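You operate a simulated robot arm through the tools that you are given. There is no shell and no other tool. Be economical: measure what you need, move in short steps, check, and stop when the job is done.

You run a simulated two-armed robot. Do the job below in one go: nothing can be reset, and whatever is moved stays where it is left.

## Task
Fold the blue cloth in half and weigh it down with the 2.0 m strap roll from the chest.
Fine: the roll stands upright; shut the lid again, latches left at OPEN.

The check looks at the end state, three seconds after you hand in, the way a careful person would. Anything else that was tipped, shoved, dropped, spilled or broken makes it a failure. Lids that push on must go on centred and level and be pressed home; caps that screw on are set level and turned clockwise until they are tight. Flat cloth is picked up by pressing the open fingertips on it (5 to 10 N) and closing them slowly along it; thin cloth reads only 2 to 8 mm in the jaws.

## Robot
Two 6-joint arms with two-finger parallel grippers on one trunk, on a base that drives. Base frame: it is fixed to the floor where the robot stands at the start and does not move with it; the origin is under the middle of the robot, x ahead of it, y to its left, z up. Lengths are in m, angles in degrees, forces in N, time in s.
The left shoulder is at the start at [0.06, 0.187, 1.197], the right one opposite. With the tool pointing down near the work surface each hand reaches from about 0.24 to 0.62 m from the robot's upright axis, wherever it stands, measured 20 degrees to its own side. Places, roughly: chest lid [0.5, -0.3, 1]; left latch of the chest [0.4, -0.2, 1]; right latch of the chest [0.4, -0.4, 1]; top of the front table [0.6, 0.2, 0.9]. Payload 1.57 kg a hand.
The tool frame of a hand sits at the grasp point between the pads (the TCP): z along the fingers, y along the line on which they close. The tips reach 0.03 m beyond it. Largest opening 0.11 m; finger width 0.024, thickness 0.012; the body of the gripper, 0.048 by 0.112 m, starts 0.078 m behind the TCP.
Orientation is that of the tool frame in the base frame, as a unit quaternion [w, x, y, z]. With the fingers straight down and closing along the base's y, the tool's x points along the base's -x, its y along +y and its z along -z.

## Interface
- The arms move only by the tool send_rows. It takes "left_moves", "right_moves" or both (then of equal length, played together; a hand with none holds still); each is a list of rows, each a list of 7 numbers: the gripper command, from -1 (shut) to 1 (fully open), values between in proportion, then the shift along the base's x, y, z in units of 200 mm (1.0 is 200 mm), then the turn, a rotation vector about the base's x, y, z in units of 120 degrees (1.0 is 120 degrees). In form: [[hand, x, y, z, rx, ry, rz], ...]. A call has 1 to 10 rows; each row is the pose to reach, as a shift and turn from the pose commanded when the call began. A call with a number of a shift or a turn outside -1 to 1 is refused whole. A row lasts 0.2 s, in which the tool goes at most 0.05 m and 8.6 degrees; a call with a longer step from one row to the next is refused whole, and so is a gripper value outside its range. Where a pose cannot be reached the arm comes as near as it can. A force on the tool above 60 N (or 10 N above the force at the start of the call, whichever is more), or a blocked arm, ends the call early, and 0.2 s more pass. Each finger travels about 0.153 m/s and halts on what it meets, pressing with about 28 N; the grip force reading is that of the motor and also rises with nothing between the fingers. The clock runs only during rows and for 0.2 s after the last one: add rows that repeat a pose to give the fingers time. It gives the time, the measured TCP pose, the force on the tool (base axes), the opening and the grip force at its end, in the units of the frame above (readings bear some noise), with the torque about the TCP (base axes, N m) and any sound that the robot's microphone picked up, and new pictures: "show" is both (left out), scene, wrist or none (wrist: the cameras of the hands that moved).
- Cameras (640 x 400 px; columns grow to the right, rows downward): "scene" is now at [0.0065, -0.0411, 1.7275]; the picture's right is [-0.46, -0.89, 0.00], its down [-0.70, 0.37, -0.61] and it looks along [0.54, -0.28, -0.79] (base axes); focal length 248 px, centre (320, 200). "left" rides on the left gripper at [0.07, -0.016, -0.141] in its tool frame; the picture's right is [0.23, 0.97, 0.00], its down [-0.85, 0.20, -0.48] and it looks along [-0.47, 0.11, 0.88] (tool axes); focal length 222 px, centre (320, 200). "right" rides on the right gripper at [0.07, 0.016, -0.141] in its tool frame; the picture's right is [-0.23, 0.97, 0.00], its down [-0.86, -0.20, -0.48] and it looks along [-0.47, -0.11, 0.88] (tool axes); focal length 222 px, centre (320, 200). There is no depth. A picture from a camera that has moved, and an enlarged one, comes with that camera's place and axes in the base frame and with its lens. The place of the scene camera against the robot may be out by one fixed shift of up to 0.012 m in any direction.
- move_column(by): slides the trunk up (or, below 0, down) by that many m; the arms and the scene camera ride with it, the base frame stays. It gives what a move gives, with no picture.
- steer(legs): drives the robot by 1 to 6 legs, each [ahead, left, turn to the left] in m, m and degrees, along the robot's own axes; the way and the turn of a leg run together, so that a leg with both is an arc; at most 1.5 m and 180 degrees a leg. The arms and the cameras ride along, it lands a little off, and it stops where it bumps. It gives what a move gives, and a new picture of the scene camera.
- pan_tilt(pan, tilt): turns the head with the scene camera to pan (to the left, within 86 degrees either way) and tilt (down, from -29 to 69), counted from straight ahead of the robot. It gives what a move gives, and a new picture of the scene camera.
- enlarge(camera, box): a new picture of the part [left, top, right, bottom] of that camera's present view, enlarged. No time passes.
- hand_in(): hands the job in; it is judged then, once.

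Work in short steps. Places have to be worked out from the pictures, the camera data and where the tool is seen: move nearer, look again, correct. Check each grasp and each placing, and mend what went wrong. You have 120 turns and 260 pictures in all, those below and enlarged ones among them. Open the grippers and draw the arms clear of the work before you hand the job in, unless the task says otherwise.

The tools are called as name(argument=value, ...) on one line, values as JSON. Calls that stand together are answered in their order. send_rows: Moves the arms, as the interface text tells. Its arguments: {"type":"object","properties":{"left_moves":{"type":"array","items":{"type":"array","items":{"type":"number"}}},"right_moves":{"type":"array","items":{"type":"array","items":{"type":"number"}}},"show":{"type":"string","enum":["both","scene","wrist","none"]}},"required":[]} The other tools are called the same way: move_column (by) slides the trunk up or down; steer (legs) drives the base; pan_tilt (pan, tilt) turns the head that bears the scene camera; enlarge (camera, box) takes an enlarged picture of a part of a camera's view; hand_in () hands the job in.

At the start:

```text
time_s: 0.0
left_ee_pos: [0.3429, -0.0274, 1.38]
left_ee_rot: [0.0, 0.001, 1.0, -0.001]
left_contact_force: [0.0, 0.2, -0.3]
left_moment: [0.02, 0.01, 0.0]
left_width: 0.1101
left_gripper_force: 0.1
right_ee_pos: [0.3556, -0.3213, 1.4045]
right_ee_rot: [-0.001, 0.0, 1.0, 0.001]
right_contact_force: [0.3, -0.3, 0.5]
right_moment: [0.02, -0.02, -0.01]
right_width: 0.1101
right_gripper_force: 0.1
trunk travel left (down, up): [-0.825, 0.165]
robot x, y, heading: [0.0002, -0.0008, 0.0]
head pan, tilt: [-27.5, 52.5]
```

scene: 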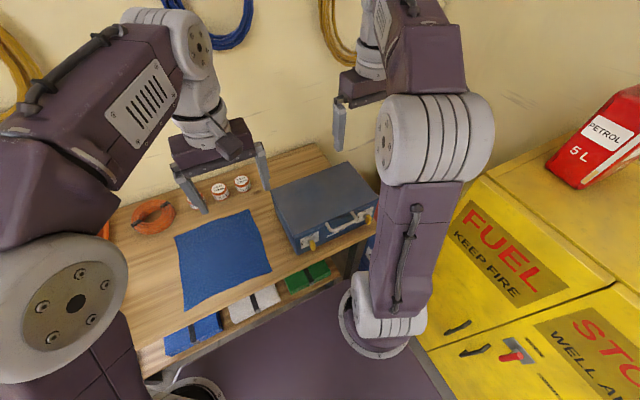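
right: 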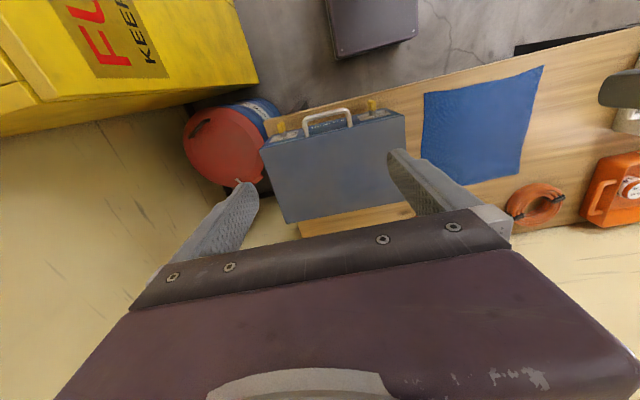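
left: 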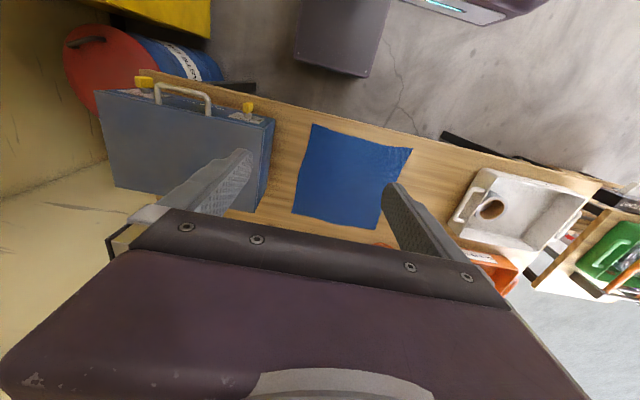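

The pictures show the chest on the right of the table and the cloth in the middle. I enlarge the scene to see the latches, cloth corners and labels.

enlarge(camera="scene", box=[240, 140, 400, 300])

enlarge(camera="scene", box=[100, 160, 300, 340])

enlarge(camera="right", box=[240, 60, 560, 240])

```text
2.50 times, centred on (320, 220) of scene
camera zoom: at [0.0065, -0.0411, 1.7275], right [-0.46, -0.89, 0.0], down [-0.7, 0.37, -0.61], along [0.54, -0.28, -0.79], focal length 619 px, centre (320, 150)
```

zoom: 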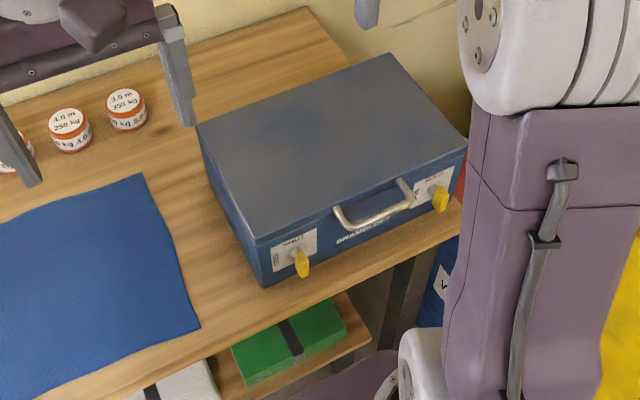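

```text
2.22 times, centred on (200, 250) of scene
camera zoom: at [0.0065, -0.0411, 1.7275], right [-0.46, -0.89, 0.0], down [-0.7, 0.37, -0.61], along [0.54, -0.28, -0.79], focal length 550 px, centre (587, 89)
```

zoom: 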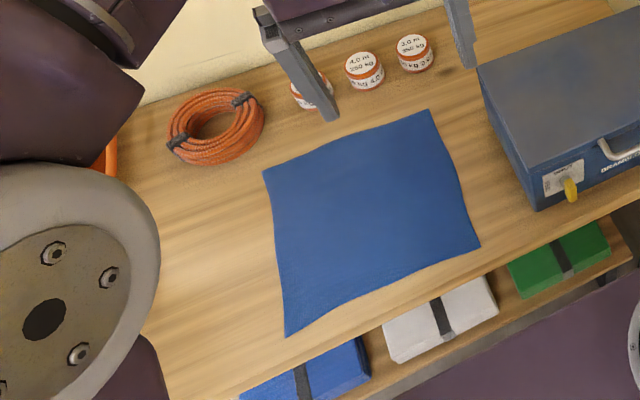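

```text
2.00 times, centred on (400, 150) of right
camera zoom: at [0.2862, -0.3044, 1.5455], right [0.23, 0.97, 0.0], down [0.86, -0.2, 0.48], along [0.47, -0.11, -0.88], focal length 444 px, centre (160, 300)
```

zoom: 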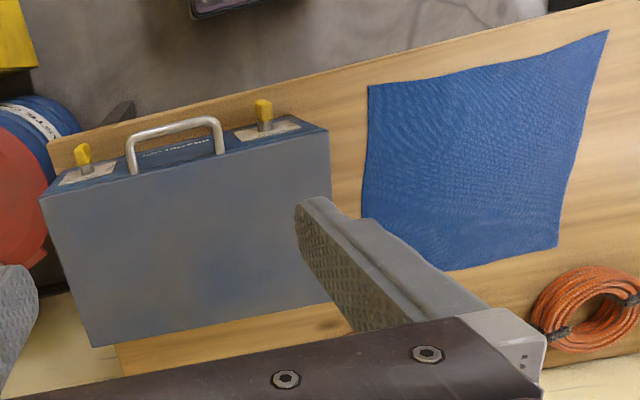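

Cloth is roughly x 0.376–0.665, y −0.05–0.245; chest x 0.39–0.615, y −0.48–−0.15. I look closely at the latches and the rolls.

enlarge(camera="scene", box=[296, 225, 328, 255])

enlarge(camera="scene", box=[336, 195, 384, 225])

enlarge(camera="scene", box=[190, 165, 290, 225])

pan_tilt(pan=0, tilt=66)

```text
13.33 times, centred on (312, 240) of scene
camera zoom: at [0.0065, -0.0411, 1.7275], right [-0.46, -0.89, 0.0], down [-0.7, 0.37, -0.61], along [0.54, -0.28, -0.79], focal length 3300 px, centre (427, -333)
```

zoom: 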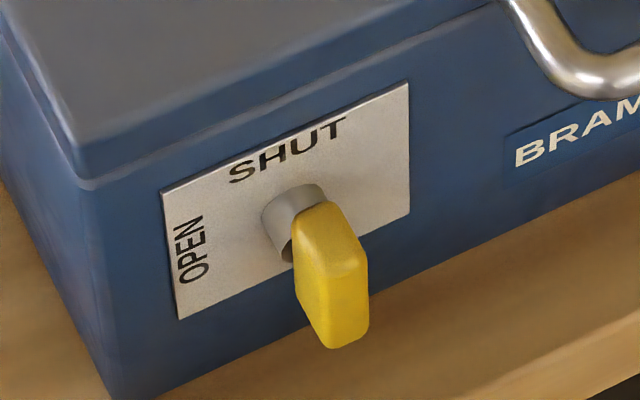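

```text
13.33 times, centred on (360, 210) of scene
camera zoom: at [0.0065, -0.0411, 1.7275], right [-0.46, -0.89, 0.0], down [-0.7, 0.37, -0.61], along [0.54, -0.28, -0.79], focal length 3300 px, centre (-213, 67)
```

zoom: 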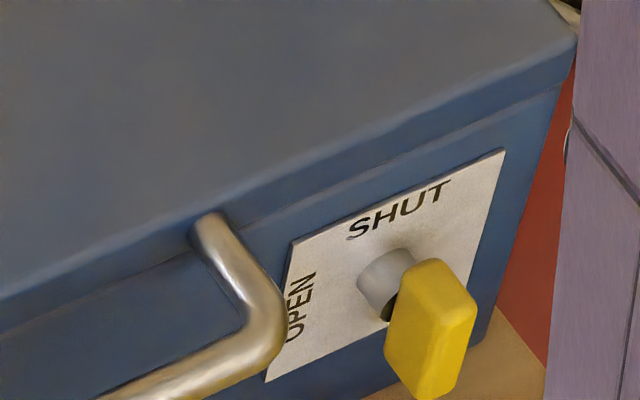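

```text
6.40 times, centred on (240, 195) of scene
camera zoom: at [0.0065, -0.0411, 1.7275], right [-0.46, -0.89, 0.0], down [-0.7, 0.37, -0.61], along [0.54, -0.28, -0.79], focal length 1584 px, centre (832, 232)
```

zoom: 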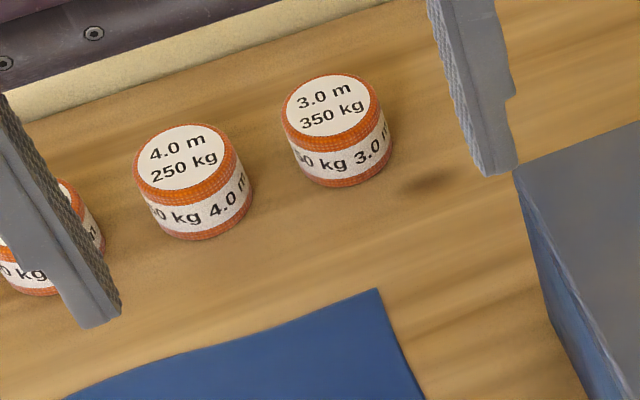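

```text
time_s: 0.9
left_ee_pos: [0.3429, -0.0271, 1.3812]
left_ee_rot: [0.001, 0.0, 1.0, 0.0]
left_contact_force: [-0.5, -0.4, 0.3]
left_moment: [0.02, -0.02, 0.04]
left_width: 0.1101
left_gripper_force: 0.0
right_ee_pos: [0.3548, -0.3208, 1.4041]
right_ee_rot: [0.0, 0.0, 1.0, 0.0]
right_contact_force: [0.2, 0.7, -0.7]
right_moment: [-0.01, 0.04, -0.01]
right_width: 0.1101
right_gripper_force: 0.0
trunk travel left (down, up): [-0.825, 0.165]
robot x, y, heading: [0.0006, 0.0008, 0.1]
head pan, tilt: [0.0, 66.0]
camera scene: at [-0.0003, -0.0068, 1.7116], right [0.0, -1.0, 0.0], down [-0.91, 0.0, -0.41], along [0.41, 0.0, -0.91], focal length 248 px, centre (320, 200)
```

scene: 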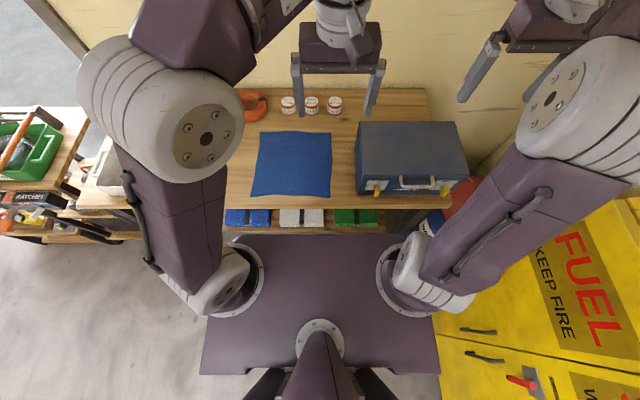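

Both knobs appear upright at SHUT (OPEN to the left, so 90° anticlockwise seen from the front), axes near y −0.20 and −0.434, z 0.953. I back off for room to approach horizontally.

steer(legs=[[-0.25, -0.1, 0]])

pan_tilt(pan=-10, tilt=45)

```text
time_s: 2.8
left_ee_pos: [0.0947, -0.1257, 1.3803]
left_ee_rot: [-0.001, 0.0, 1.0, 0.0]
left_contact_force: [0.2, 0.0, 0.7]
left_moment: [-0.01, 0.01, -0.05]
left_width: 0.1098
left_gripper_force: 0.2
right_ee_pos: [0.1091, -0.4192, 1.4041]
right_ee_rot: [-0.001, 0.0, 1.0, 0.0]
right_contact_force: [-1.0, -0.2, 0.0]
right_moment: [-0.06, 0.02, 0.04]
right_width: 0.11
right_gripper_force: 0.0
trunk travel left (down, up): [-0.825, 0.165]
robot x, y, heading: [-0.2483, -0.096, 0.4]
head pan, tilt: [0.0, 66.0]
camera scene: at [-0.2464, -0.1058, 1.7116], right [0.0, -1.0, 0.0], down [-0.91, 0.0, -0.41], along [0.41, 0.0, -0.91], focal length 248 px, centre (320, 200)
```

scene: 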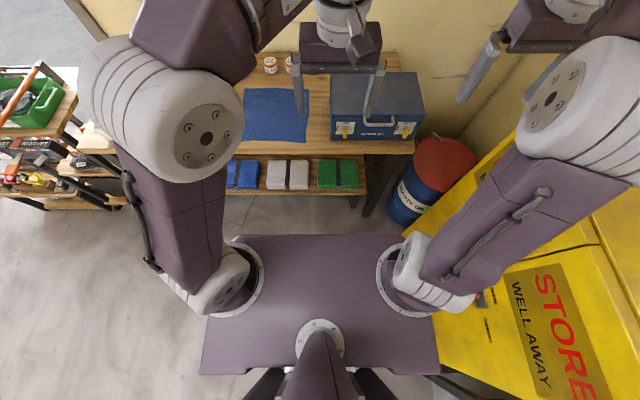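

```text
time_s: 3.7
left_ee_pos: [0.0917, -0.1279, 1.3814]
left_ee_rot: [0.001, -0.001, 1.0, 0.0]
left_contact_force: [-0.6, -0.2, -0.3]
left_moment: [-0.01, -0.04, -0.01]
left_width: 0.11
left_gripper_force: 0.0
right_ee_pos: [0.1062, -0.4218, 1.404]
right_ee_rot: [0.0, -0.001, 1.0, 0.0]
right_contact_force: [0.0, -0.5, -0.4]
right_moment: [0.01, -0.02, -0.01]
right_width: 0.1101
right_gripper_force: 0.1
trunk travel left (down, up): [-0.825, 0.165]
robot x, y, heading: [-0.2484, -0.0991, -0.1]
head pan, tilt: [-10.0, 45.0]
camera scene: at [-0.2297, -0.1214, 1.7376], right [-0.17, -0.99, 0.0], down [-0.7, 0.12, -0.71], along [0.7, -0.12, -0.71], focal length 248 px, centre (320, 200)
```

scene: 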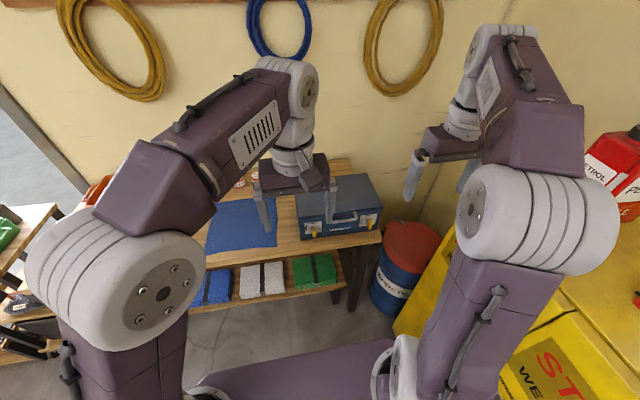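

I pitch the right hand to point ahead and lower it towards the right latch.

send_rows(right_moves=[[0, 0.05, 0, -0.1, 0, -0.07, 0], [0, 0.1, 0, -0.2, 0, -0.14, 0], [0, 0.15, 0, -0.3, 0, -0.21, 0], [0, 0.2, 0, -0.4, 0, -0.28, 0], [0, 0.25, 0, -0.5, 0, -0.35, 0], [0, 0.3, 0, -0.6, 0, -0.42, 0], [0, 0.35, 0, -0.7, 0, -0.49, 0], [0, 0.4, 0, -0.8, 0, -0.56, 0], [0, 0.45, 0, -0.9, 0, -0.63, 0], [0, 0.5, 0, -1.0, 0, -0.7, 0]], show="both")

```text
time_s: 5.9
left_ee_pos: [0.0923, -0.1253, 1.3822]
left_ee_rot: [0.001, -0.001, 1.0, -0.001]
left_contact_force: [0.0, 0.3, -0.3]
left_moment: [0.0, 0.0, 0.0]
left_width: 0.1101
left_gripper_force: 0.1
right_ee_pos: [0.212, -0.4353, 1.2728]
right_ee_rot: [0.665, 0.004, 0.747, 0.006]
right_contact_force: [0.5, 1.4, 0.7]
right_moment: [-0.02, -0.01, -0.03]
right_width: 0.0551
right_gripper_force: 0.1
right hand out of reach, approached as far as the arm can: row 8, 9, 10
trunk travel left (down, up): [-0.825, 0.165]
robot x, y, heading: [-0.2476, -0.1042, 0.2]
head pan, tilt: [-10.0, 45.0]
camera scene: at [-0.2306, -0.1192, 1.7377], right [-0.17, -0.99, 0.0], down [-0.7, 0.12, -0.71], along [0.7, -0.12, -0.71], focal length 248 px, centre (320, 200)
camera right: at [0.0646, -0.4186, 1.222], right [0.02, 0.97, 0.24], down [-0.38, -0.21, 0.9], along [0.93, -0.11, 0.36], focal length 222 px, centre (320, 200)
```

scene: 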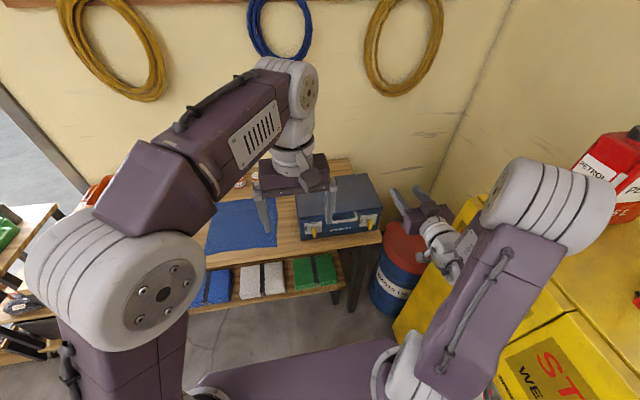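
right: 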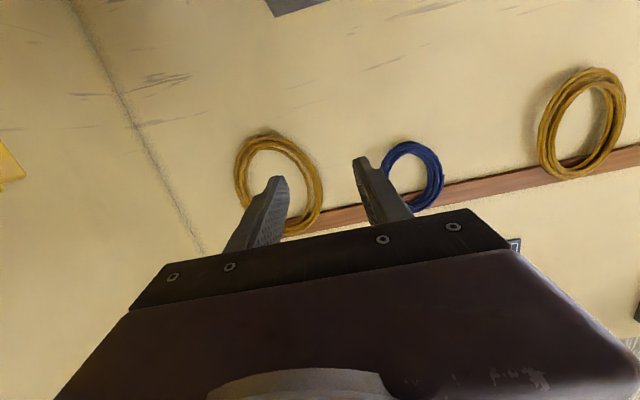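

The arm can't get lower from this trunk height; lowering the trunk would help, but I first check the elbow's clearance over the yellow cabinet.

pan_tilt(pan=-60, tilt=45)

```text
time_s: 7.0
left_ee_pos: [0.0928, -0.1279, 1.3816]
left_ee_rot: [0.0, -0.002, 1.0, 0.0]
left_contact_force: [-0.1, -0.3, 0.0]
left_moment: [0.02, -0.02, -0.03]
left_width: 0.11
left_gripper_force: 0.1
right_ee_pos: [0.2143, -0.4366, 1.2725]
right_ee_rot: [0.664, 0.003, 0.748, 0.007]
right_contact_force: [0.4, -0.6, -0.4]
right_moment: [-0.01, -0.01, 0.02]
right_width: 0.0552
right_gripper_force: 0.0
trunk travel left (down, up): [-0.825, 0.165]
robot x, y, heading: [-0.2481, -0.1021, 0.1]
head pan, tilt: [-60.0, 45.0]
camera scene: at [-0.2679, -0.1771, 1.7377], right [-0.86, -0.5, 0.0], down [-0.36, 0.61, -0.71], along [0.36, -0.61, -0.71], focal length 248 px, centre (320, 200)
```

scene: 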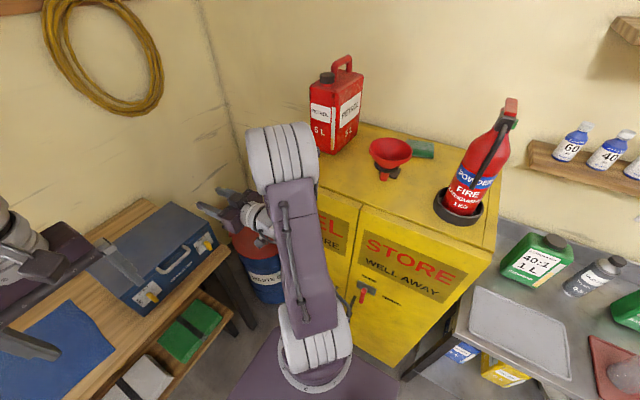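

The cabinet's face is near y −0.69 and the elbow near y −0.55; I shift the robot 0.1 m left for margin, then lower the trunk.

steer(legs=[[0, 0.1, 0]])

move_column(by=-0.28)

pan_tilt(pan=-30, tilt=45)

```text
time_s: 8.2
left_ee_pos: [0.0942, -0.0317, 1.3811]
left_ee_rot: [0.001, -0.002, 1.0, 0.001]
left_contact_force: [-0.1, 0.3, -0.8]
left_moment: [0.03, 0.02, -0.02]
left_width: 0.1099
left_gripper_force: 0.0
right_ee_pos: [0.2135, -0.3405, 1.2713]
right_ee_rot: [0.664, 0.004, 0.748, 0.008]
right_contact_force: [-0.5, 0.1, 0.0]
right_moment: [0.02, 0.0, 0.06]
right_width: 0.0549
right_gripper_force: 0.0
trunk travel left (down, up): [-0.825, 0.165]
robot x, y, heading: [-0.2505, 0.0005, -0.2]
head pan, tilt: [-60.0, 45.0]
camera scene: at [-0.2678, -0.0823, 1.7375], right [-0.87, -0.5, 0.0], down [-0.35, 0.61, -0.71], along [0.35, -0.61, -0.71], focal length 248 px, centre (320, 200)
```

scene: 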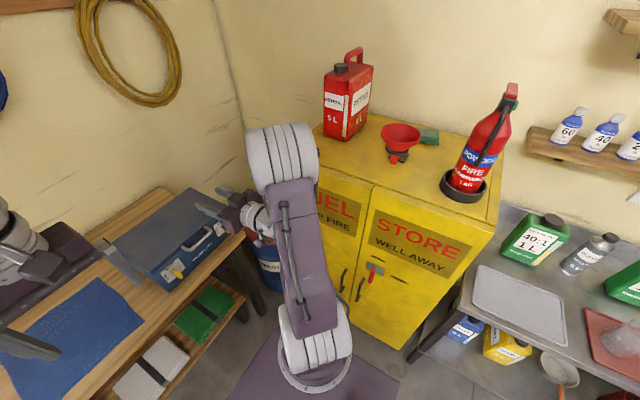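

```text
time_s: 11.0
left_ee_pos: [0.093, -0.0279, 1.1011]
left_ee_rot: [-0.001, -0.001, 1.0, 0.0]
left_contact_force: [-1.1, 0.0, -0.1]
left_moment: [0.0, -0.05, 0.03]
left_width: 0.1102
left_gripper_force: 0.1
right_ee_pos: [0.2138, -0.3363, 0.9933]
right_ee_rot: [0.664, 0.004, 0.748, 0.006]
right_contact_force: [0.0, 0.9, 0.5]
right_moment: [0.01, 0.01, -0.01]
right_width: 0.0547
right_gripper_force: 0.1
trunk travel left (down, up): [-0.545, 0.445]
robot x, y, heading: [-0.249, -0.0012, 0.3]
head pan, tilt: [-60.0, 45.0]
```

```text
time_s: 12.0
left_ee_pos: [0.0931, -0.0287, 1.1014]
left_ee_rot: [0.0, -0.001, 1.0, -0.001]
left_contact_force: [0.1, 0.6, 0.5]
left_moment: [-0.01, 0.02, -0.01]
left_width: 0.11
left_gripper_force: 0.0
right_ee_pos: [0.2139, -0.3372, 0.9936]
right_ee_rot: [0.664, 0.004, 0.748, 0.007]
right_contact_force: [-0.7, 0.0, 0.3]
right_moment: [-0.01, -0.02, 0.01]
right_width: 0.0548
right_gripper_force: 0.1
trunk travel left (down, up): [-0.545, 0.445]
robot x, y, heading: [-0.2479, 0.0023, 0.1]
head pan, tilt: [-30.0, 45.0]
camera scene: at [-0.2383, -0.0477, 1.4577], right [-0.5, -0.87, 0.0], down [-0.61, 0.35, -0.71], along [0.61, -0.35, -0.71], focal length 248 px, centre (320, 200)
```

scene: 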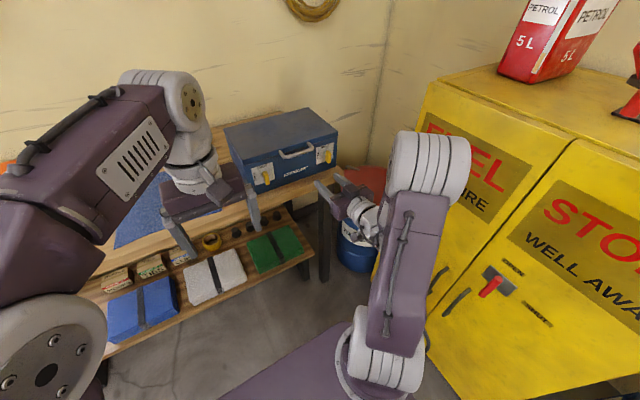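

This view shows the chest's front well; I enlarge it to place the knobs precisely.

enlarge(camera="scene", box=[215, 100, 375, 200])

enlarge(camera="scene", box=[305, 135, 345, 175])

enlarge(camera="scene", box=[245, 155, 285, 195])

```text
4.00 times, centred on (295, 150) of scene
camera zoom: at [-0.2383, -0.0477, 1.4577], right [-0.5, -0.87, 0.0], down [-0.61, 0.35, -0.71], along [0.61, -0.35, -0.71], focal length 990 px, centre (420, 400)
```

zoom: 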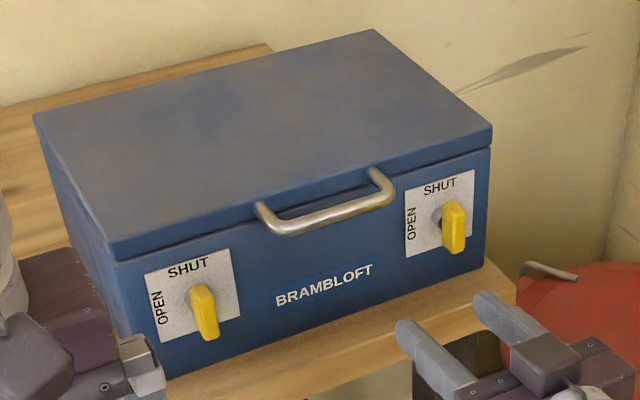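

```text
10.00 times, centred on (325, 155) of scene
camera zoom: at [-0.2383, -0.0477, 1.4577], right [-0.5, -0.87, 0.0], down [-0.61, 0.35, -0.71], along [0.61, -0.35, -0.71], focal length 2475 px, centre (270, 650)
```

zoom: 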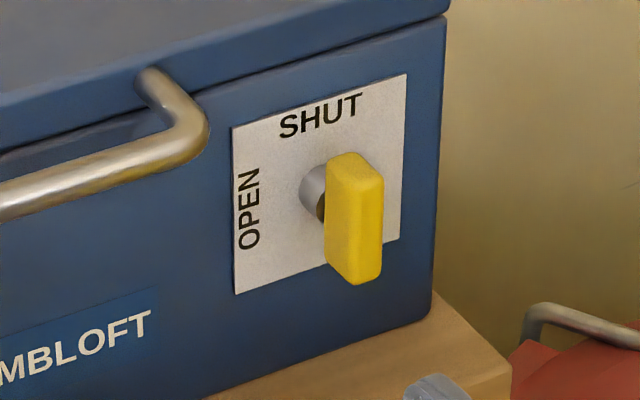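

```text
10.00 times, centred on (265, 175) of scene
camera zoom: at [-0.2383, -0.0477, 1.4577], right [-0.5, -0.87, 0.0], down [-0.61, 0.35, -0.71], along [0.61, -0.35, -0.71], focal length 2475 px, centre (870, 450)
```

zoom: 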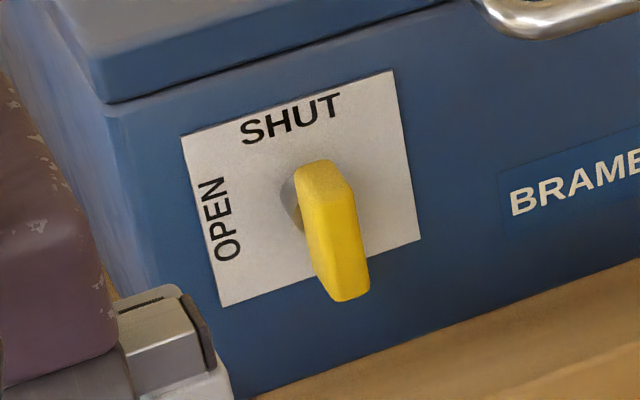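

Knob bars are ~0.012 wide, 0.04 tall, centres about (0.365, −0.432, 0.95) and (0.365, −0.20, 0.95). I line the right hand up with the right one, staying short of it.

send_rows(right_moves=[[0, 0.1, -0.12, -0.05, 0, -0.015, 0], [0, 0.2, -0.24, -0.1, 0, -0.03, 0], [0, 0.3, -0.36, -0.15, 0, -0.045, 0], [0, 0.38, -0.475, -0.218, 0, -0.057, 0], [0, 0.38, -0.475, -0.218, 0, -0.057, 0]], show="both")

```text
time_s: 13.2
left_ee_pos: [0.0937, -0.0269, 1.1005]
left_ee_rot: [0.0, -0.001, 1.0, 0.0]
left_contact_force: [-0.3, -0.3, 0.3]
left_moment: [-0.01, -0.02, 0.02]
left_width: 0.1105
left_gripper_force: 0.0
right_ee_pos: [0.2886, -0.4301, 0.9498]
right_ee_rot: [0.708, 0.002, 0.707, 0.007]
right_contact_force: [-0.9, 0.3, 0.0]
right_moment: [0.0, 0.0, -0.02]
right_width: 0.0549
right_gripper_force: 0.0
trunk travel left (down, up): [-0.545, 0.445]
robot x, y, heading: [-0.2516, -0.001, 0.1]
head pan, tilt: [-30.0, 45.0]
camera scene: at [-0.2388, -0.0467, 1.4577], right [-0.5, -0.87, 0.0], down [-0.61, 0.35, -0.71], along [0.61, -0.35, -0.71], focal length 248 px, centre (320, 200)
camera right: at [0.1488, -0.4139, 0.8804], right [-0.01, 0.97, 0.24], down [-0.48, -0.21, 0.85], along [0.88, -0.11, 0.47], focal length 222 px, centre (320, 200)
```

scene: 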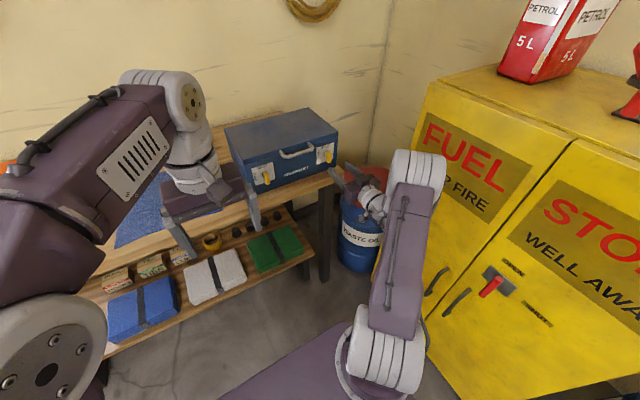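
right: 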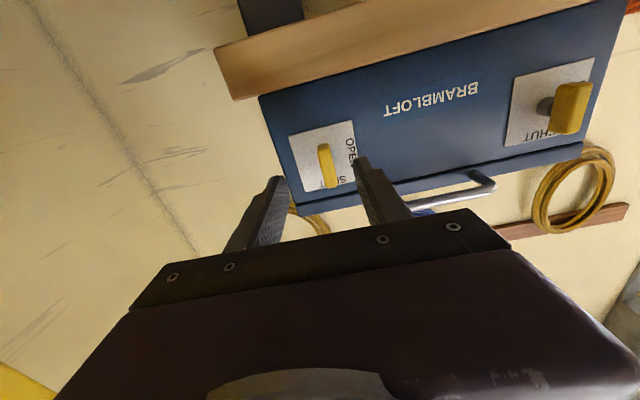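

Wrist camera puts the right knob at about y −0.425, z 0.957. I advance with fine correction until the fingers straddle it.

send_rows(right_moves=[[0, 0.06, 0.015, 0.015, 0, 0, 0], [0, 0.12, 0.03, 0.03, 0, 0, 0], [0, 0.18, 0.03, 0.03, 0, 0, 0], [0, 0.24, 0.03, 0.03, 0, 0, 0], [0, 0.24, 0.03, 0.03, 0, 0, 0]], show="both")

enlarge(camera="scene", box=[295, 125, 375, 195])

enlarge(camera="right", box=[240, 80, 400, 240])

```text
time_s: 14.4
left_ee_pos: [0.0927, -0.0278, 1.1005]
left_ee_rot: [0.0, 0.0, 1.0, 0.001]
left_contact_force: [-0.4, 0.0, -1.2]
left_moment: [0.02, 0.01, 0.01]
left_width: 0.1101
left_gripper_force: 0.1
right_ee_pos: [0.3377, -0.4265, 0.9551]
right_ee_rot: [0.708, 0.004, 0.707, 0.008]
right_contact_force: [0.1, 0.0, 0.1]
right_moment: [-0.01, 0.02, 0.01]
right_width: 0.0548
right_gripper_force: 0.1
trunk travel left (down, up): [-0.545, 0.445]
robot x, y, heading: [-0.2456, -0.0016, -0.0]
head pan, tilt: [-30.0, 45.0]
camera scene: at [-0.2384, -0.0477, 1.4577], right [-0.5, -0.87, 0.0], down [-0.61, 0.35, -0.71], along [0.61, -0.35, -0.71], focal length 248 px, centre (320, 200)
camera right: at [0.1973, -0.409, 0.8861], right [-0.01, 0.97, 0.24], down [-0.48, -0.22, 0.85], along [0.88, -0.11, 0.47], focal length 222 px, centre (320, 200)
```

scene: 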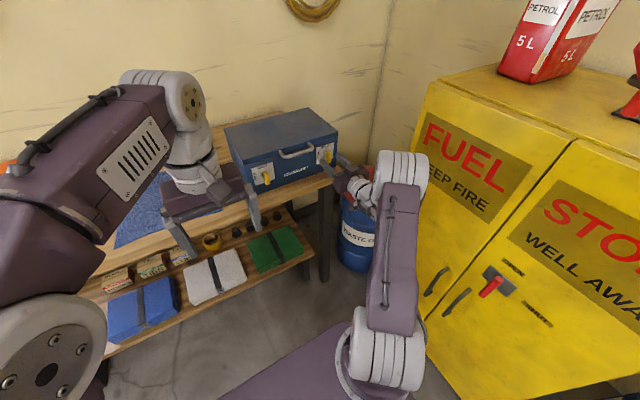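
right: 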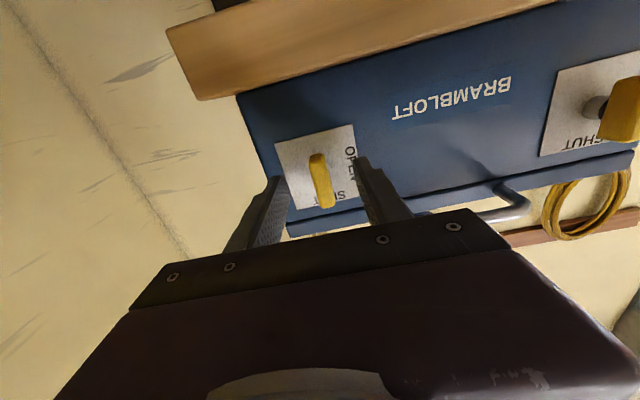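

```text
5.71 times, centred on (335, 160) of scene
camera zoom: at [-0.2384, -0.0477, 1.4577], right [-0.5, -0.87, 0.0], down [-0.61, 0.35, -0.71], along [0.61, -0.35, -0.71], focal length 1414 px, centre (234, 429)
```

zoom: 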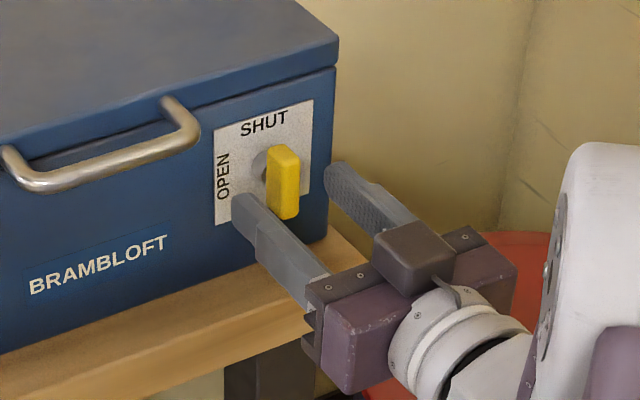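

```text
2.50 times, centred on (320, 160) of right
camera zoom: at [0.1973, -0.409, 0.8861], right [-0.01, 0.97, 0.24], down [-0.48, -0.22, 0.85], along [0.88, -0.11, 0.47], focal length 555 px, centre (320, 300)
```

zoom: 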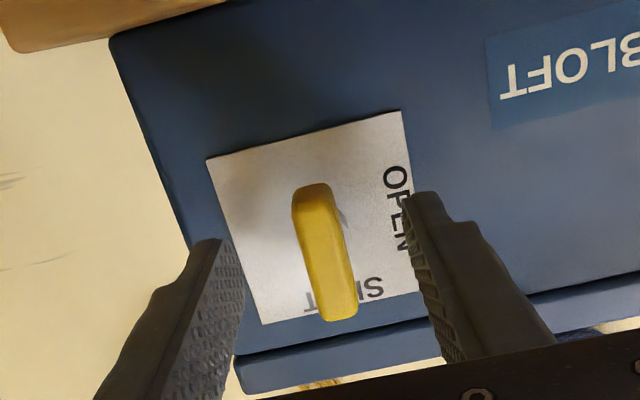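

The fingers straddle the knob and are just reaching it. I go 15 mm further and close slowly on it.

send_rows(right_moves=[[0, 0.04, 0.005, 0, 0, 0, 0], [0, 0.08, 0.005, 0, 0, 0, 0], [-0.3, 0.08, 0.005, 0, 0, 0, 0], [-0.6, 0.08, 0.005, 0, 0, 0, 0], [-0.8, 0.08, 0.005, 0, 0, 0, 0], [-0.8, 0.08, 0.005, 0, 0, 0, 0]], show="wrist")

enlarge(camera="scene", box=[305, 135, 355, 185])

```text
time_s: 15.8
left_ee_pos: [0.093, -0.0268, 1.101]
left_ee_rot: [0.0, 0.0, 1.0, -0.001]
left_contact_force: [0.5, -0.2, -0.1]
left_moment: [0.0, -0.02, 0.04]
left_width: 0.1101
left_gripper_force: 0.1
right_ee_pos: [0.3537, -0.4249, 0.9558]
right_ee_rot: [0.707, 0.004, 0.707, 0.007]
right_contact_force: [0.8, 0.9, 0.4]
right_moment: [0.0, -0.05, -0.09]
right_width: 0.0178
right_gripper_force: 32.7
trunk travel left (down, up): [-0.545, 0.445]
robot x, y, heading: [-0.2494, -0.0021, 0.3]
head pan, tilt: [-30.0, 45.0]
camera right: at [0.2131, -0.4081, 0.8865], right [-0.01, 0.97, 0.24], down [-0.48, -0.21, 0.85], along [0.88, -0.11, 0.47], focal length 222 px, centre (320, 200)
```

right: 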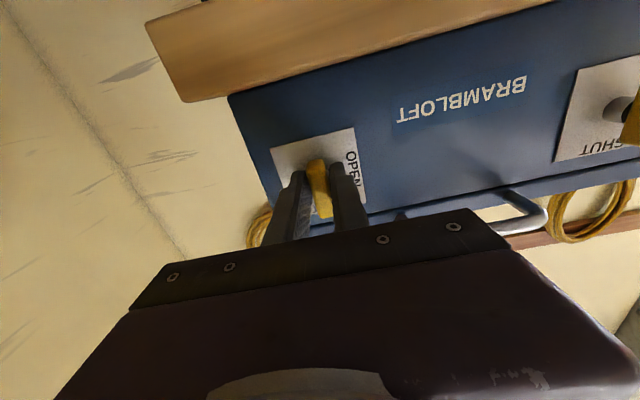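

```text
8.00 times, centred on (330, 160) of scene
camera zoom: at [-0.2381, -0.0475, 1.4577], right [-0.5, -0.87, 0.0], down [-0.61, 0.35, -0.71], along [0.61, -0.35, -0.71], focal length 1980 px, centre (240, 520)
```

zoom: 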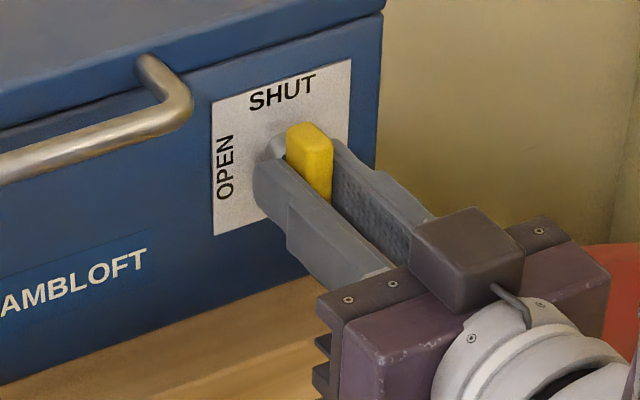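

The knob is held (18 mm). I turn it anticlockwise seen from the front (negative about x).

send_rows(right_moves=[[-0.85, 0, 0, 0, -0.068, 0, 0], [-0.85, 0, 0, 0, -0.136, 0, 0], [-0.85, 0, 0, 0, -0.204, 0, 0], [-0.85, 0, 0, 0, -0.272, 0, 0], [-0.85, 0, 0, 0, -0.34, 0, 0], [-0.85, 0, 0, 0, -0.408, 0, 0], [-0.85, 0, 0, 0, -0.476, 0, 0], [-0.85, 0, 0, 0, -0.544, 0, 0], [-0.85, 0, 0, 0, -0.612, 0, 0], [-0.85, 0, 0, 0, -0.68, 0, 0]], show="none")

enlarge(camera="scene", box=[305, 125, 375, 195])

```text
time_s: 16.4
left_ee_pos: [0.0865, -0.0215, 1.1036]
left_ee_rot: [0.002, -0.002, 1.0, -0.001]
left_contact_force: [-0.2, 0.5, -0.4]
left_moment: [-0.01, -0.01, 0.0]
left_width: 0.1102
left_gripper_force: 0.1
right_ee_pos: [0.3615, -0.4328, 0.9665]
right_ee_rot: [0.693, -0.116, 0.707, -0.079]
right_contact_force: [-30.9, 29.4, 3.3]
right_moment: [0.24, 0.9, 0.62]
right_width: 0.0341
right_gripper_force: 14.5
right hand out of reach, approached as far as the arm can: row 2, 3
trunk travel left (down, up): [-0.545, 0.445]
robot x, y, heading: [-0.2502, -0.0008, 0.2]
head pan, tilt: [-30.0, 45.0]
stopped in row 3 (right hand): the force on the tool passed its limit at 127 N (the readings are from after the stop); the commanded pose is now the measured one
```

```text
5.71 times, centred on (340, 160) of scene
camera zoom: at [-0.2469, -0.0401, 1.4581], right [-0.5, -0.87, 0.0], down [-0.61, 0.35, -0.71], along [0.62, -0.36, -0.7], focal length 1414 px, centre (206, 429)
```

zoom: 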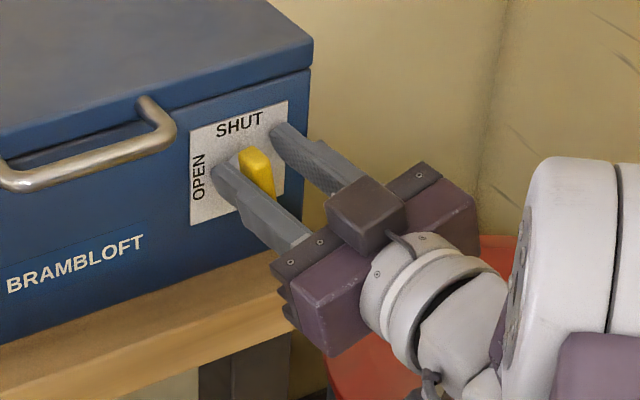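

The wrist ran out of range after ~10° and the force rose. I open, back off, and will try the same grip with the hand rolled the other way.

send_rows(right_moves=[[0, 0, 0, 0, 0, 0, 0], [0, 0, 0, 0, 0, 0, 0], [0, -0.1, 0, 0, 0, 0, 0], [0, -0.25, 0, 0, 0, 0, 0], [0, -0.4, 0, 0, 0, 0, 0], [0, -0.4, 0, 0, 0, 0, 0]], show="scene")

enlarge(camera="scene", box=[215, 100, 375, 200])

```text
time_s: 17.9
left_ee_pos: [0.0948, -0.0264, 1.0997]
left_ee_rot: [-0.001, -0.001, 1.0, 0.0]
left_contact_force: [0.4, 0.3, 0.2]
left_moment: [-0.03, -0.03, -0.03]
left_width: 0.1099
left_gripper_force: 0.1
right_ee_pos: [0.2969, -0.461, 0.9776]
right_ee_rot: [0.691, -0.109, 0.71, -0.078]
right_contact_force: [-0.2, 0.0, 0.7]
right_moment: [0.0, 0.04, -0.01]
right_width: 0.0551
right_gripper_force: 0.1
right hand out of reach, approached as far as the arm can: row 3, 4, 5, 6
trunk travel left (down, up): [-0.545, 0.445]
robot x, y, heading: [-0.2489, 0.001, -0.0]
head pan, tilt: [-30.0, 45.0]
camera scene: at [-0.2376, -0.0462, 1.4577], right [-0.5, -0.87, 0.0], down [-0.61, 0.35, -0.71], along [0.61, -0.35, -0.71], focal length 248 px, centre (320, 200)
```

scene: 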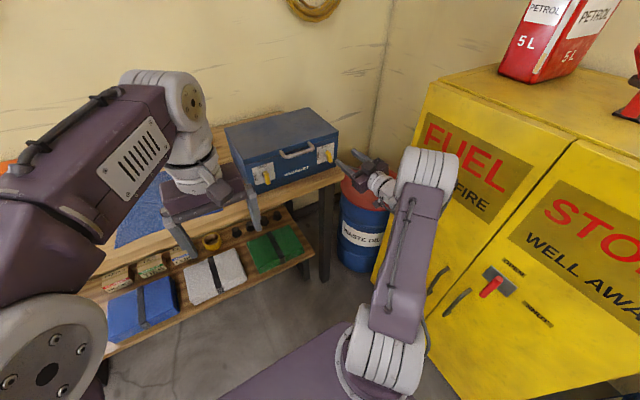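

```text
4.00 times, centred on (295, 150) of scene
camera zoom: at [-0.2376, -0.0462, 1.4577], right [-0.5, -0.87, 0.0], down [-0.61, 0.35, -0.71], along [0.61, -0.35, -0.71], focal length 990 px, centre (420, 400)
```

zoom: 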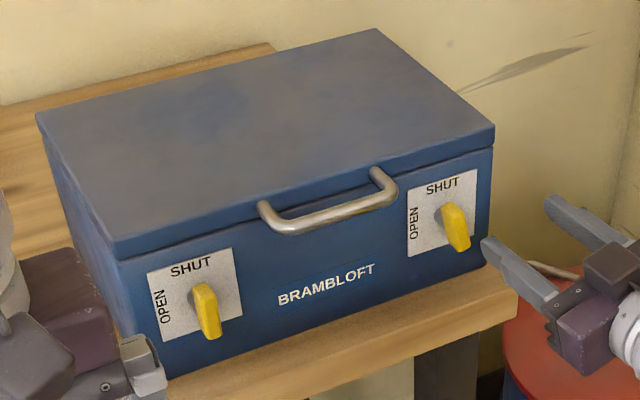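

Chest hasn't moved and the knob turned some 15°. I test rolling the hand the positive way in free space.

send_rows(right_moves=[[0, -0.1, 0.05, 0, 0.069, 0, 0], [0, -0.2, 0.1, 0, 0.138, 0, 0], [0, -0.2, 0.15, -0.05, 0.207, 0, 0], [0, -0.2, 0.15, -0.05, 0.276, 0, 0], [0, -0.2, 0.15, -0.05, 0.345, 0, 0], [0, -0.2, 0.15, -0.05, 0.414, 0, 0], [0, -0.2, 0.15, -0.05, 0.483, 0, 0], [0, -0.2, 0.15, -0.05, 0.552, 0, 0], [0, -0.2, 0.15, -0.05, 0.621, 0, 0], [0, -0.2, 0.15, -0.05, 0.69, 0, 0]], show="scene")

```text
time_s: 20.1
left_ee_pos: [0.0942, -0.0266, 1.1009]
left_ee_rot: [0.0, -0.001, 1.0, 0.0]
left_contact_force: [-0.2, 1.1, 0.2]
left_moment: [-0.01, -0.02, 0.03]
left_width: 0.11
left_gripper_force: 0.1
right_ee_pos: [0.256, -0.4319, 0.9676]
right_ee_rot: [0.591, 0.375, 0.585, 0.411]
right_contact_force: [-0.7, -0.2, -0.4]
right_moment: [-0.02, 0.01, -0.01]
right_width: 0.0551
right_gripper_force: 0.1
trunk travel left (down, up): [-0.545, 0.445]
robot x, y, heading: [-0.2491, -0.0019, 0.0]
head pan, tilt: [-30.0, 45.0]
camera scene: at [-0.2387, -0.0471, 1.4577], right [-0.5, -0.87, 0.0], down [-0.61, 0.35, -0.71], along [0.61, -0.35, -0.71], focal length 248 px, centre (320, 200)
```

scene: 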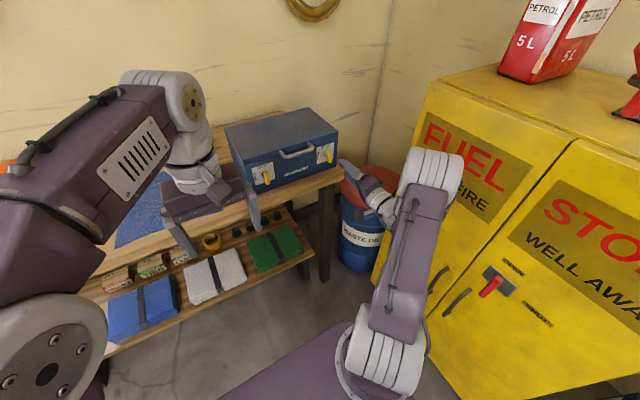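

Positive roll works (now ~+67°). I continue to about +155°.

send_rows(right_moves=[[0, 0, 0, 0, 0.069, 0, 0], [0, 0, 0, 0, 0.138, 0, 0], [0, 0, 0, 0, 0.207, 0, 0], [0, 0, 0, 0, 0.276, 0, 0], [0, 0, 0, 0, 0.345, 0, 0], [0, 0, 0, 0, 0.414, 0, 0], [0, 0, 0, 0, 0.483, 0, 0], [0, 0, 0, 0, 0.552, 0, 0], [0, 0, 0, 0, 0.621, 0, 0], [0, 0, 0, 0, 0.69, 0, 0]], show="wrist")

```text
time_s: 22.2
left_ee_pos: [0.0921, -0.0269, 1.1013]
left_ee_rot: [0.0, 0.0, 1.0, 0.0]
left_contact_force: [0.3, -0.3, -0.9]
left_moment: [0.04, 0.02, 0.0]
left_width: 0.11
left_gripper_force: 0.1
right_ee_pos: [0.2563, -0.432, 0.9684]
right_ee_rot: [0.195, 0.673, 0.168, 0.694]
right_contact_force: [0.2, 0.5, 1.0]
right_moment: [0.02, 0.01, 0.0]
right_width: 0.0551
right_gripper_force: 0.0
trunk travel left (down, up): [-0.545, 0.445]
robot x, y, heading: [-0.2462, -0.0025, -0.1]
head pan, tilt: [-30.0, 45.0]
camera right: at [0.1142, -0.4063, 1.0316], right [-0.04, -0.96, 0.28], down [-0.45, -0.24, -0.86], along [0.89, -0.16, -0.42], focal length 222 px, centre (320, 200)
```

right: 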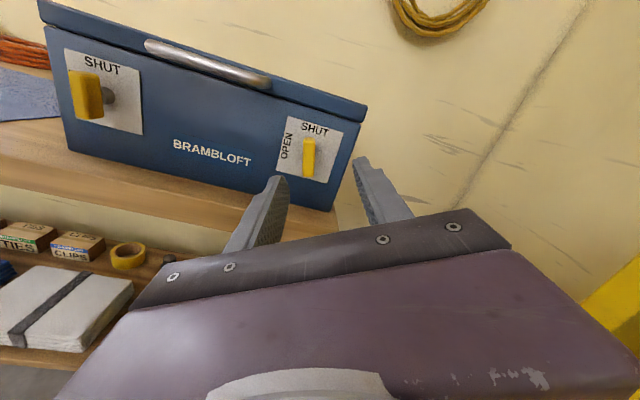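

The hand is now aligned with the partly turned knob. I advance to it and close.

send_rows(right_moves=[[0, 0.1, 0.04, -0.055, 0, 0, 0], [0, 0.2, 0.04, -0.055, 0, 0, 0], [0, 0.3, 0.04, -0.055, 0, 0, 0], [0, 0.4, 0.04, -0.055, 0, 0, 0], [0, 0.48, 0.04, -0.055, 0, 0, 0], [-0.3, 0.48, 0.04, -0.055, 0, 0, 0], [-0.6, 0.48, 0.04, -0.055, 0, 0, 0], [-0.8, 0.48, 0.04, -0.055, 0, 0, 0], [-0.8, 0.48, 0.04, -0.055, 0, 0, 0]], show="wrist")

```text
time_s: 24.2
left_ee_pos: [0.0925, -0.0261, 1.1002]
left_ee_rot: [0.0, -0.001, 1.0, 0.001]
left_contact_force: [0.3, 0.1, 1.2]
left_moment: [0.0, 0.0, 0.02]
left_width: 0.1102
left_gripper_force: 0.0
right_ee_pos: [0.3539, -0.4251, 0.9574]
right_ee_rot: [0.196, 0.672, 0.168, 0.694]
right_contact_force: [2.3, -4.8, 5.9]
right_moment: [-0.03, 0.41, -0.28]
right_width: 0.0181
right_gripper_force: 32.7
trunk travel left (down, up): [-0.545, 0.445]
robot x, y, heading: [-0.2485, -0.0006, -0.2]
head pan, tilt: [-30.0, 45.0]
camera right: at [0.2107, -0.3993, 1.0205], right [-0.04, -0.96, 0.29], down [-0.45, -0.24, -0.86], along [0.89, -0.17, -0.42], focal length 222 px, centre (320, 200)
```

right: 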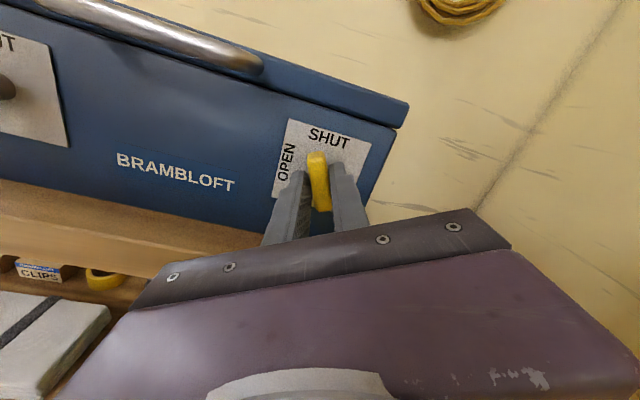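

Held at 18 mm. I turn −65° and check.

send_rows(right_moves=[[-0.85, 0, 0, 0, -0.068, 0, 0], [-0.85, 0, 0, 0, -0.136, 0, 0], [-0.85, 0, 0, 0, -0.204, 0, 0], [-0.85, 0, 0, 0, -0.272, 0, 0], [-0.85, 0, 0, 0, -0.34, 0, 0], [-0.85, 0, 0, 0, -0.408, 0, 0], [-0.85, 0, 0, 0, -0.476, 0, 0], [-0.85, 0, 0, 0, -0.544, 0, 0], [-0.85, 0, 0, 0, -0.544, 0, 0]], show="wrist")

enlarge(camera="scene", box=[305, 125, 375, 195])

```text
time_s: 26.2
left_ee_pos: [0.0925, -0.028, 1.1008]
left_ee_rot: [-0.001, -0.001, 1.0, 0.001]
left_contact_force: [0.5, -0.2, -0.2]
left_moment: [0.01, -0.01, 0.02]
left_width: 0.11
left_gripper_force: 0.1
right_ee_pos: [0.3528, -0.4256, 0.9584]
right_ee_rot: [0.53, 0.46, 0.513, 0.493]
right_contact_force: [14.0, -19.1, 24.9]
right_moment: [0.32, 0.07, -0.56]
right_width: 0.0177
right_gripper_force: 32.7
trunk travel left (down, up): [-0.545, 0.445]
robot x, y, heading: [-0.2482, -0.0019, 0.1]
head pan, tilt: [-30.0, 45.0]
camera right: at [0.2105, -0.3576, 0.962], right [-0.05, -0.14, 0.99], down [-0.46, -0.88, -0.14], along [0.89, -0.46, -0.02], focal length 222 px, centre (320, 200)
```

right: 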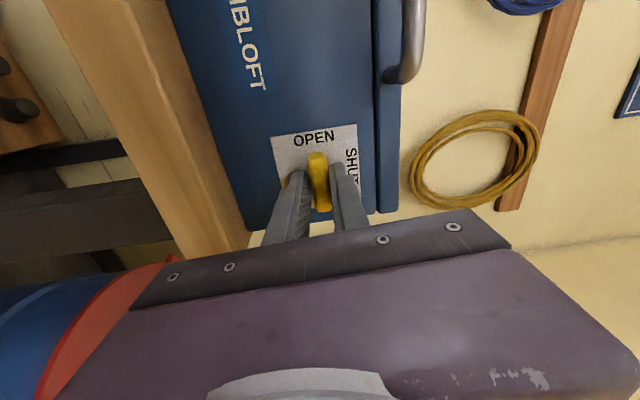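

```text
5.71 times, centred on (340, 160) of scene
camera zoom: at [-0.2394, -0.0491, 1.4578], right [-0.5, -0.87, 0.0], down [-0.61, 0.35, -0.71], along [0.61, -0.35, -0.71], focal length 1414 px, centre (206, 429)
```

zoom: 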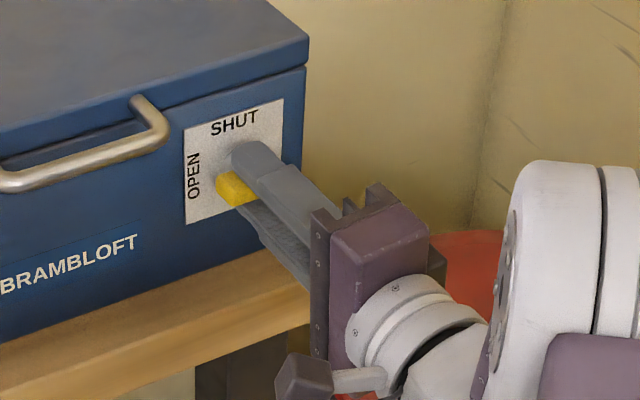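

The right knob now lies horizontal at OPEN (end stop felt). I release and back off.

send_rows(right_moves=[[-0.4, 0, 0, 0, 0, 0, 0], [0, 0, 0, 0, 0, 0, 0], [0, -0.1, 0, 0, 0, 0, 0], [0, -0.25, 0, 0, 0, 0, 0], [0, -0.45, 0, 0, 0, 0, 0], [0, -0.45, 0, 0, 0, 0, 0]], show="none")

enlarge(camera="scene", box=[215, 100, 375, 200])

```text
time_s: 27.6
left_ee_pos: [0.0929, -0.0265, 1.1007]
left_ee_rot: [-0.001, -0.001, 1.0, 0.0]
left_contact_force: [0.4, -0.3, -0.8]
left_moment: [-0.03, 0.04, 0.01]
left_width: 0.1103
left_gripper_force: 0.1
right_ee_pos: [0.2632, -0.4228, 0.9571]
right_ee_rot: [0.528, 0.46, 0.516, 0.494]
right_contact_force: [-0.3, 0.1, -0.5]
right_moment: [-0.01, -0.02, 0.0]
right_width: 0.055
right_gripper_force: 0.0
trunk travel left (down, up): [-0.545, 0.445]
robot x, y, heading: [-0.2492, 0.0022, 0.2]
head pan, tilt: [-30.0, 45.0]
```

```text
4.00 times, centred on (295, 150) of scene
camera zoom: at [-0.2379, -0.0469, 1.4577], right [-0.5, -0.87, 0.0], down [-0.61, 0.35, -0.71], along [0.61, -0.35, -0.71], focal length 990 px, centre (420, 400)
```

zoom: 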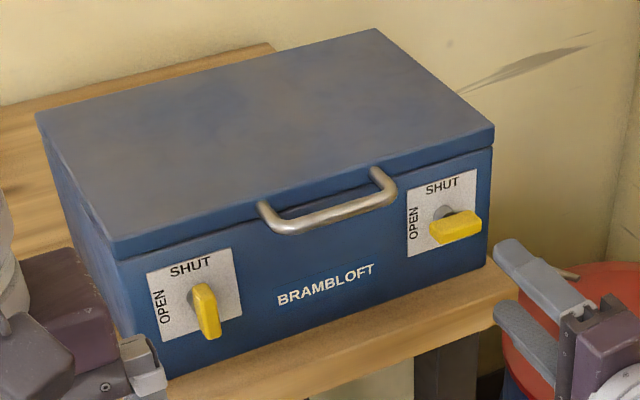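

Right latch is at OPEN. Now I carry the right hand over to the left latch while rolling back to ~170°.

send_rows(right_moves=[[0, -0.05, 0.1, 0, 0.069, 0, 0], [0, -0.05, 0.2, 0, 0.138, 0, 0], [0, -0.05, 0.3, 0, 0.207, 0, 0], [0, -0.05, 0.4, 0, 0.276, 0, 0], [0, -0.05, 0.5, 0, 0.345, 0, 0], [0, -0.05, 0.6, 0, 0.414, 0, 0], [0, -0.05, 0.7, 0, 0.483, 0, 0], [0, -0.05, 0.8, 0, 0.552, 0, 0], [0, -0.05, 0.9, 0, 0.621, 0, 0], [0, -0.05, 1.0, 0, 0.69, 0, 0]], show="wrist")

```text
time_s: 29.9
left_ee_pos: [0.0936, -0.0271, 1.1003]
left_ee_rot: [0.001, -0.001, 1.0, 0.0]
left_contact_force: [0.3, 0.8, 0.4]
left_moment: [-0.04, 0.0, 0.0]
left_width: 0.1098
left_gripper_force: 0.0
right_ee_pos: [0.2528, -0.2554, 0.9528]
right_ee_rot: [0.086, 0.694, 0.064, 0.712]
right_contact_force: [-0.2, 0.2, -0.9]
right_moment: [-0.01, -0.02, -0.02]
right_width: 0.0549
right_gripper_force: 0.1
right hand out of reach, approached as far as the arm can: row 9, 10
trunk travel left (down, up): [-0.545, 0.445]
robot x, y, heading: [-0.2467, 0.0022, 0.1]
head pan, tilt: [-30.0, 45.0]
camera right: at [0.1104, -0.2524, 1.0205], right [-0.03, -1.0, -0.02], down [-0.45, 0.03, -0.89], along [0.89, -0.02, -0.45], focal length 222 px, centre (320, 200)
```

right: 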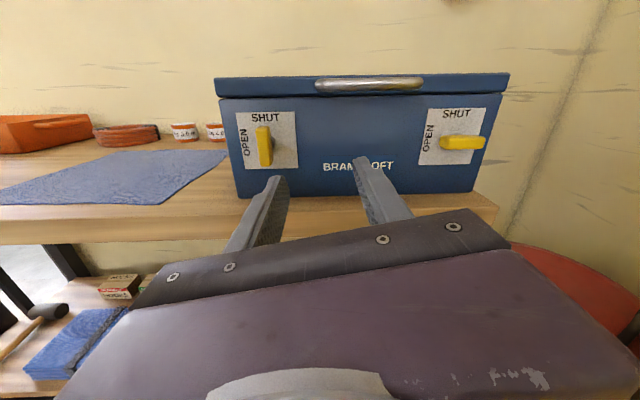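

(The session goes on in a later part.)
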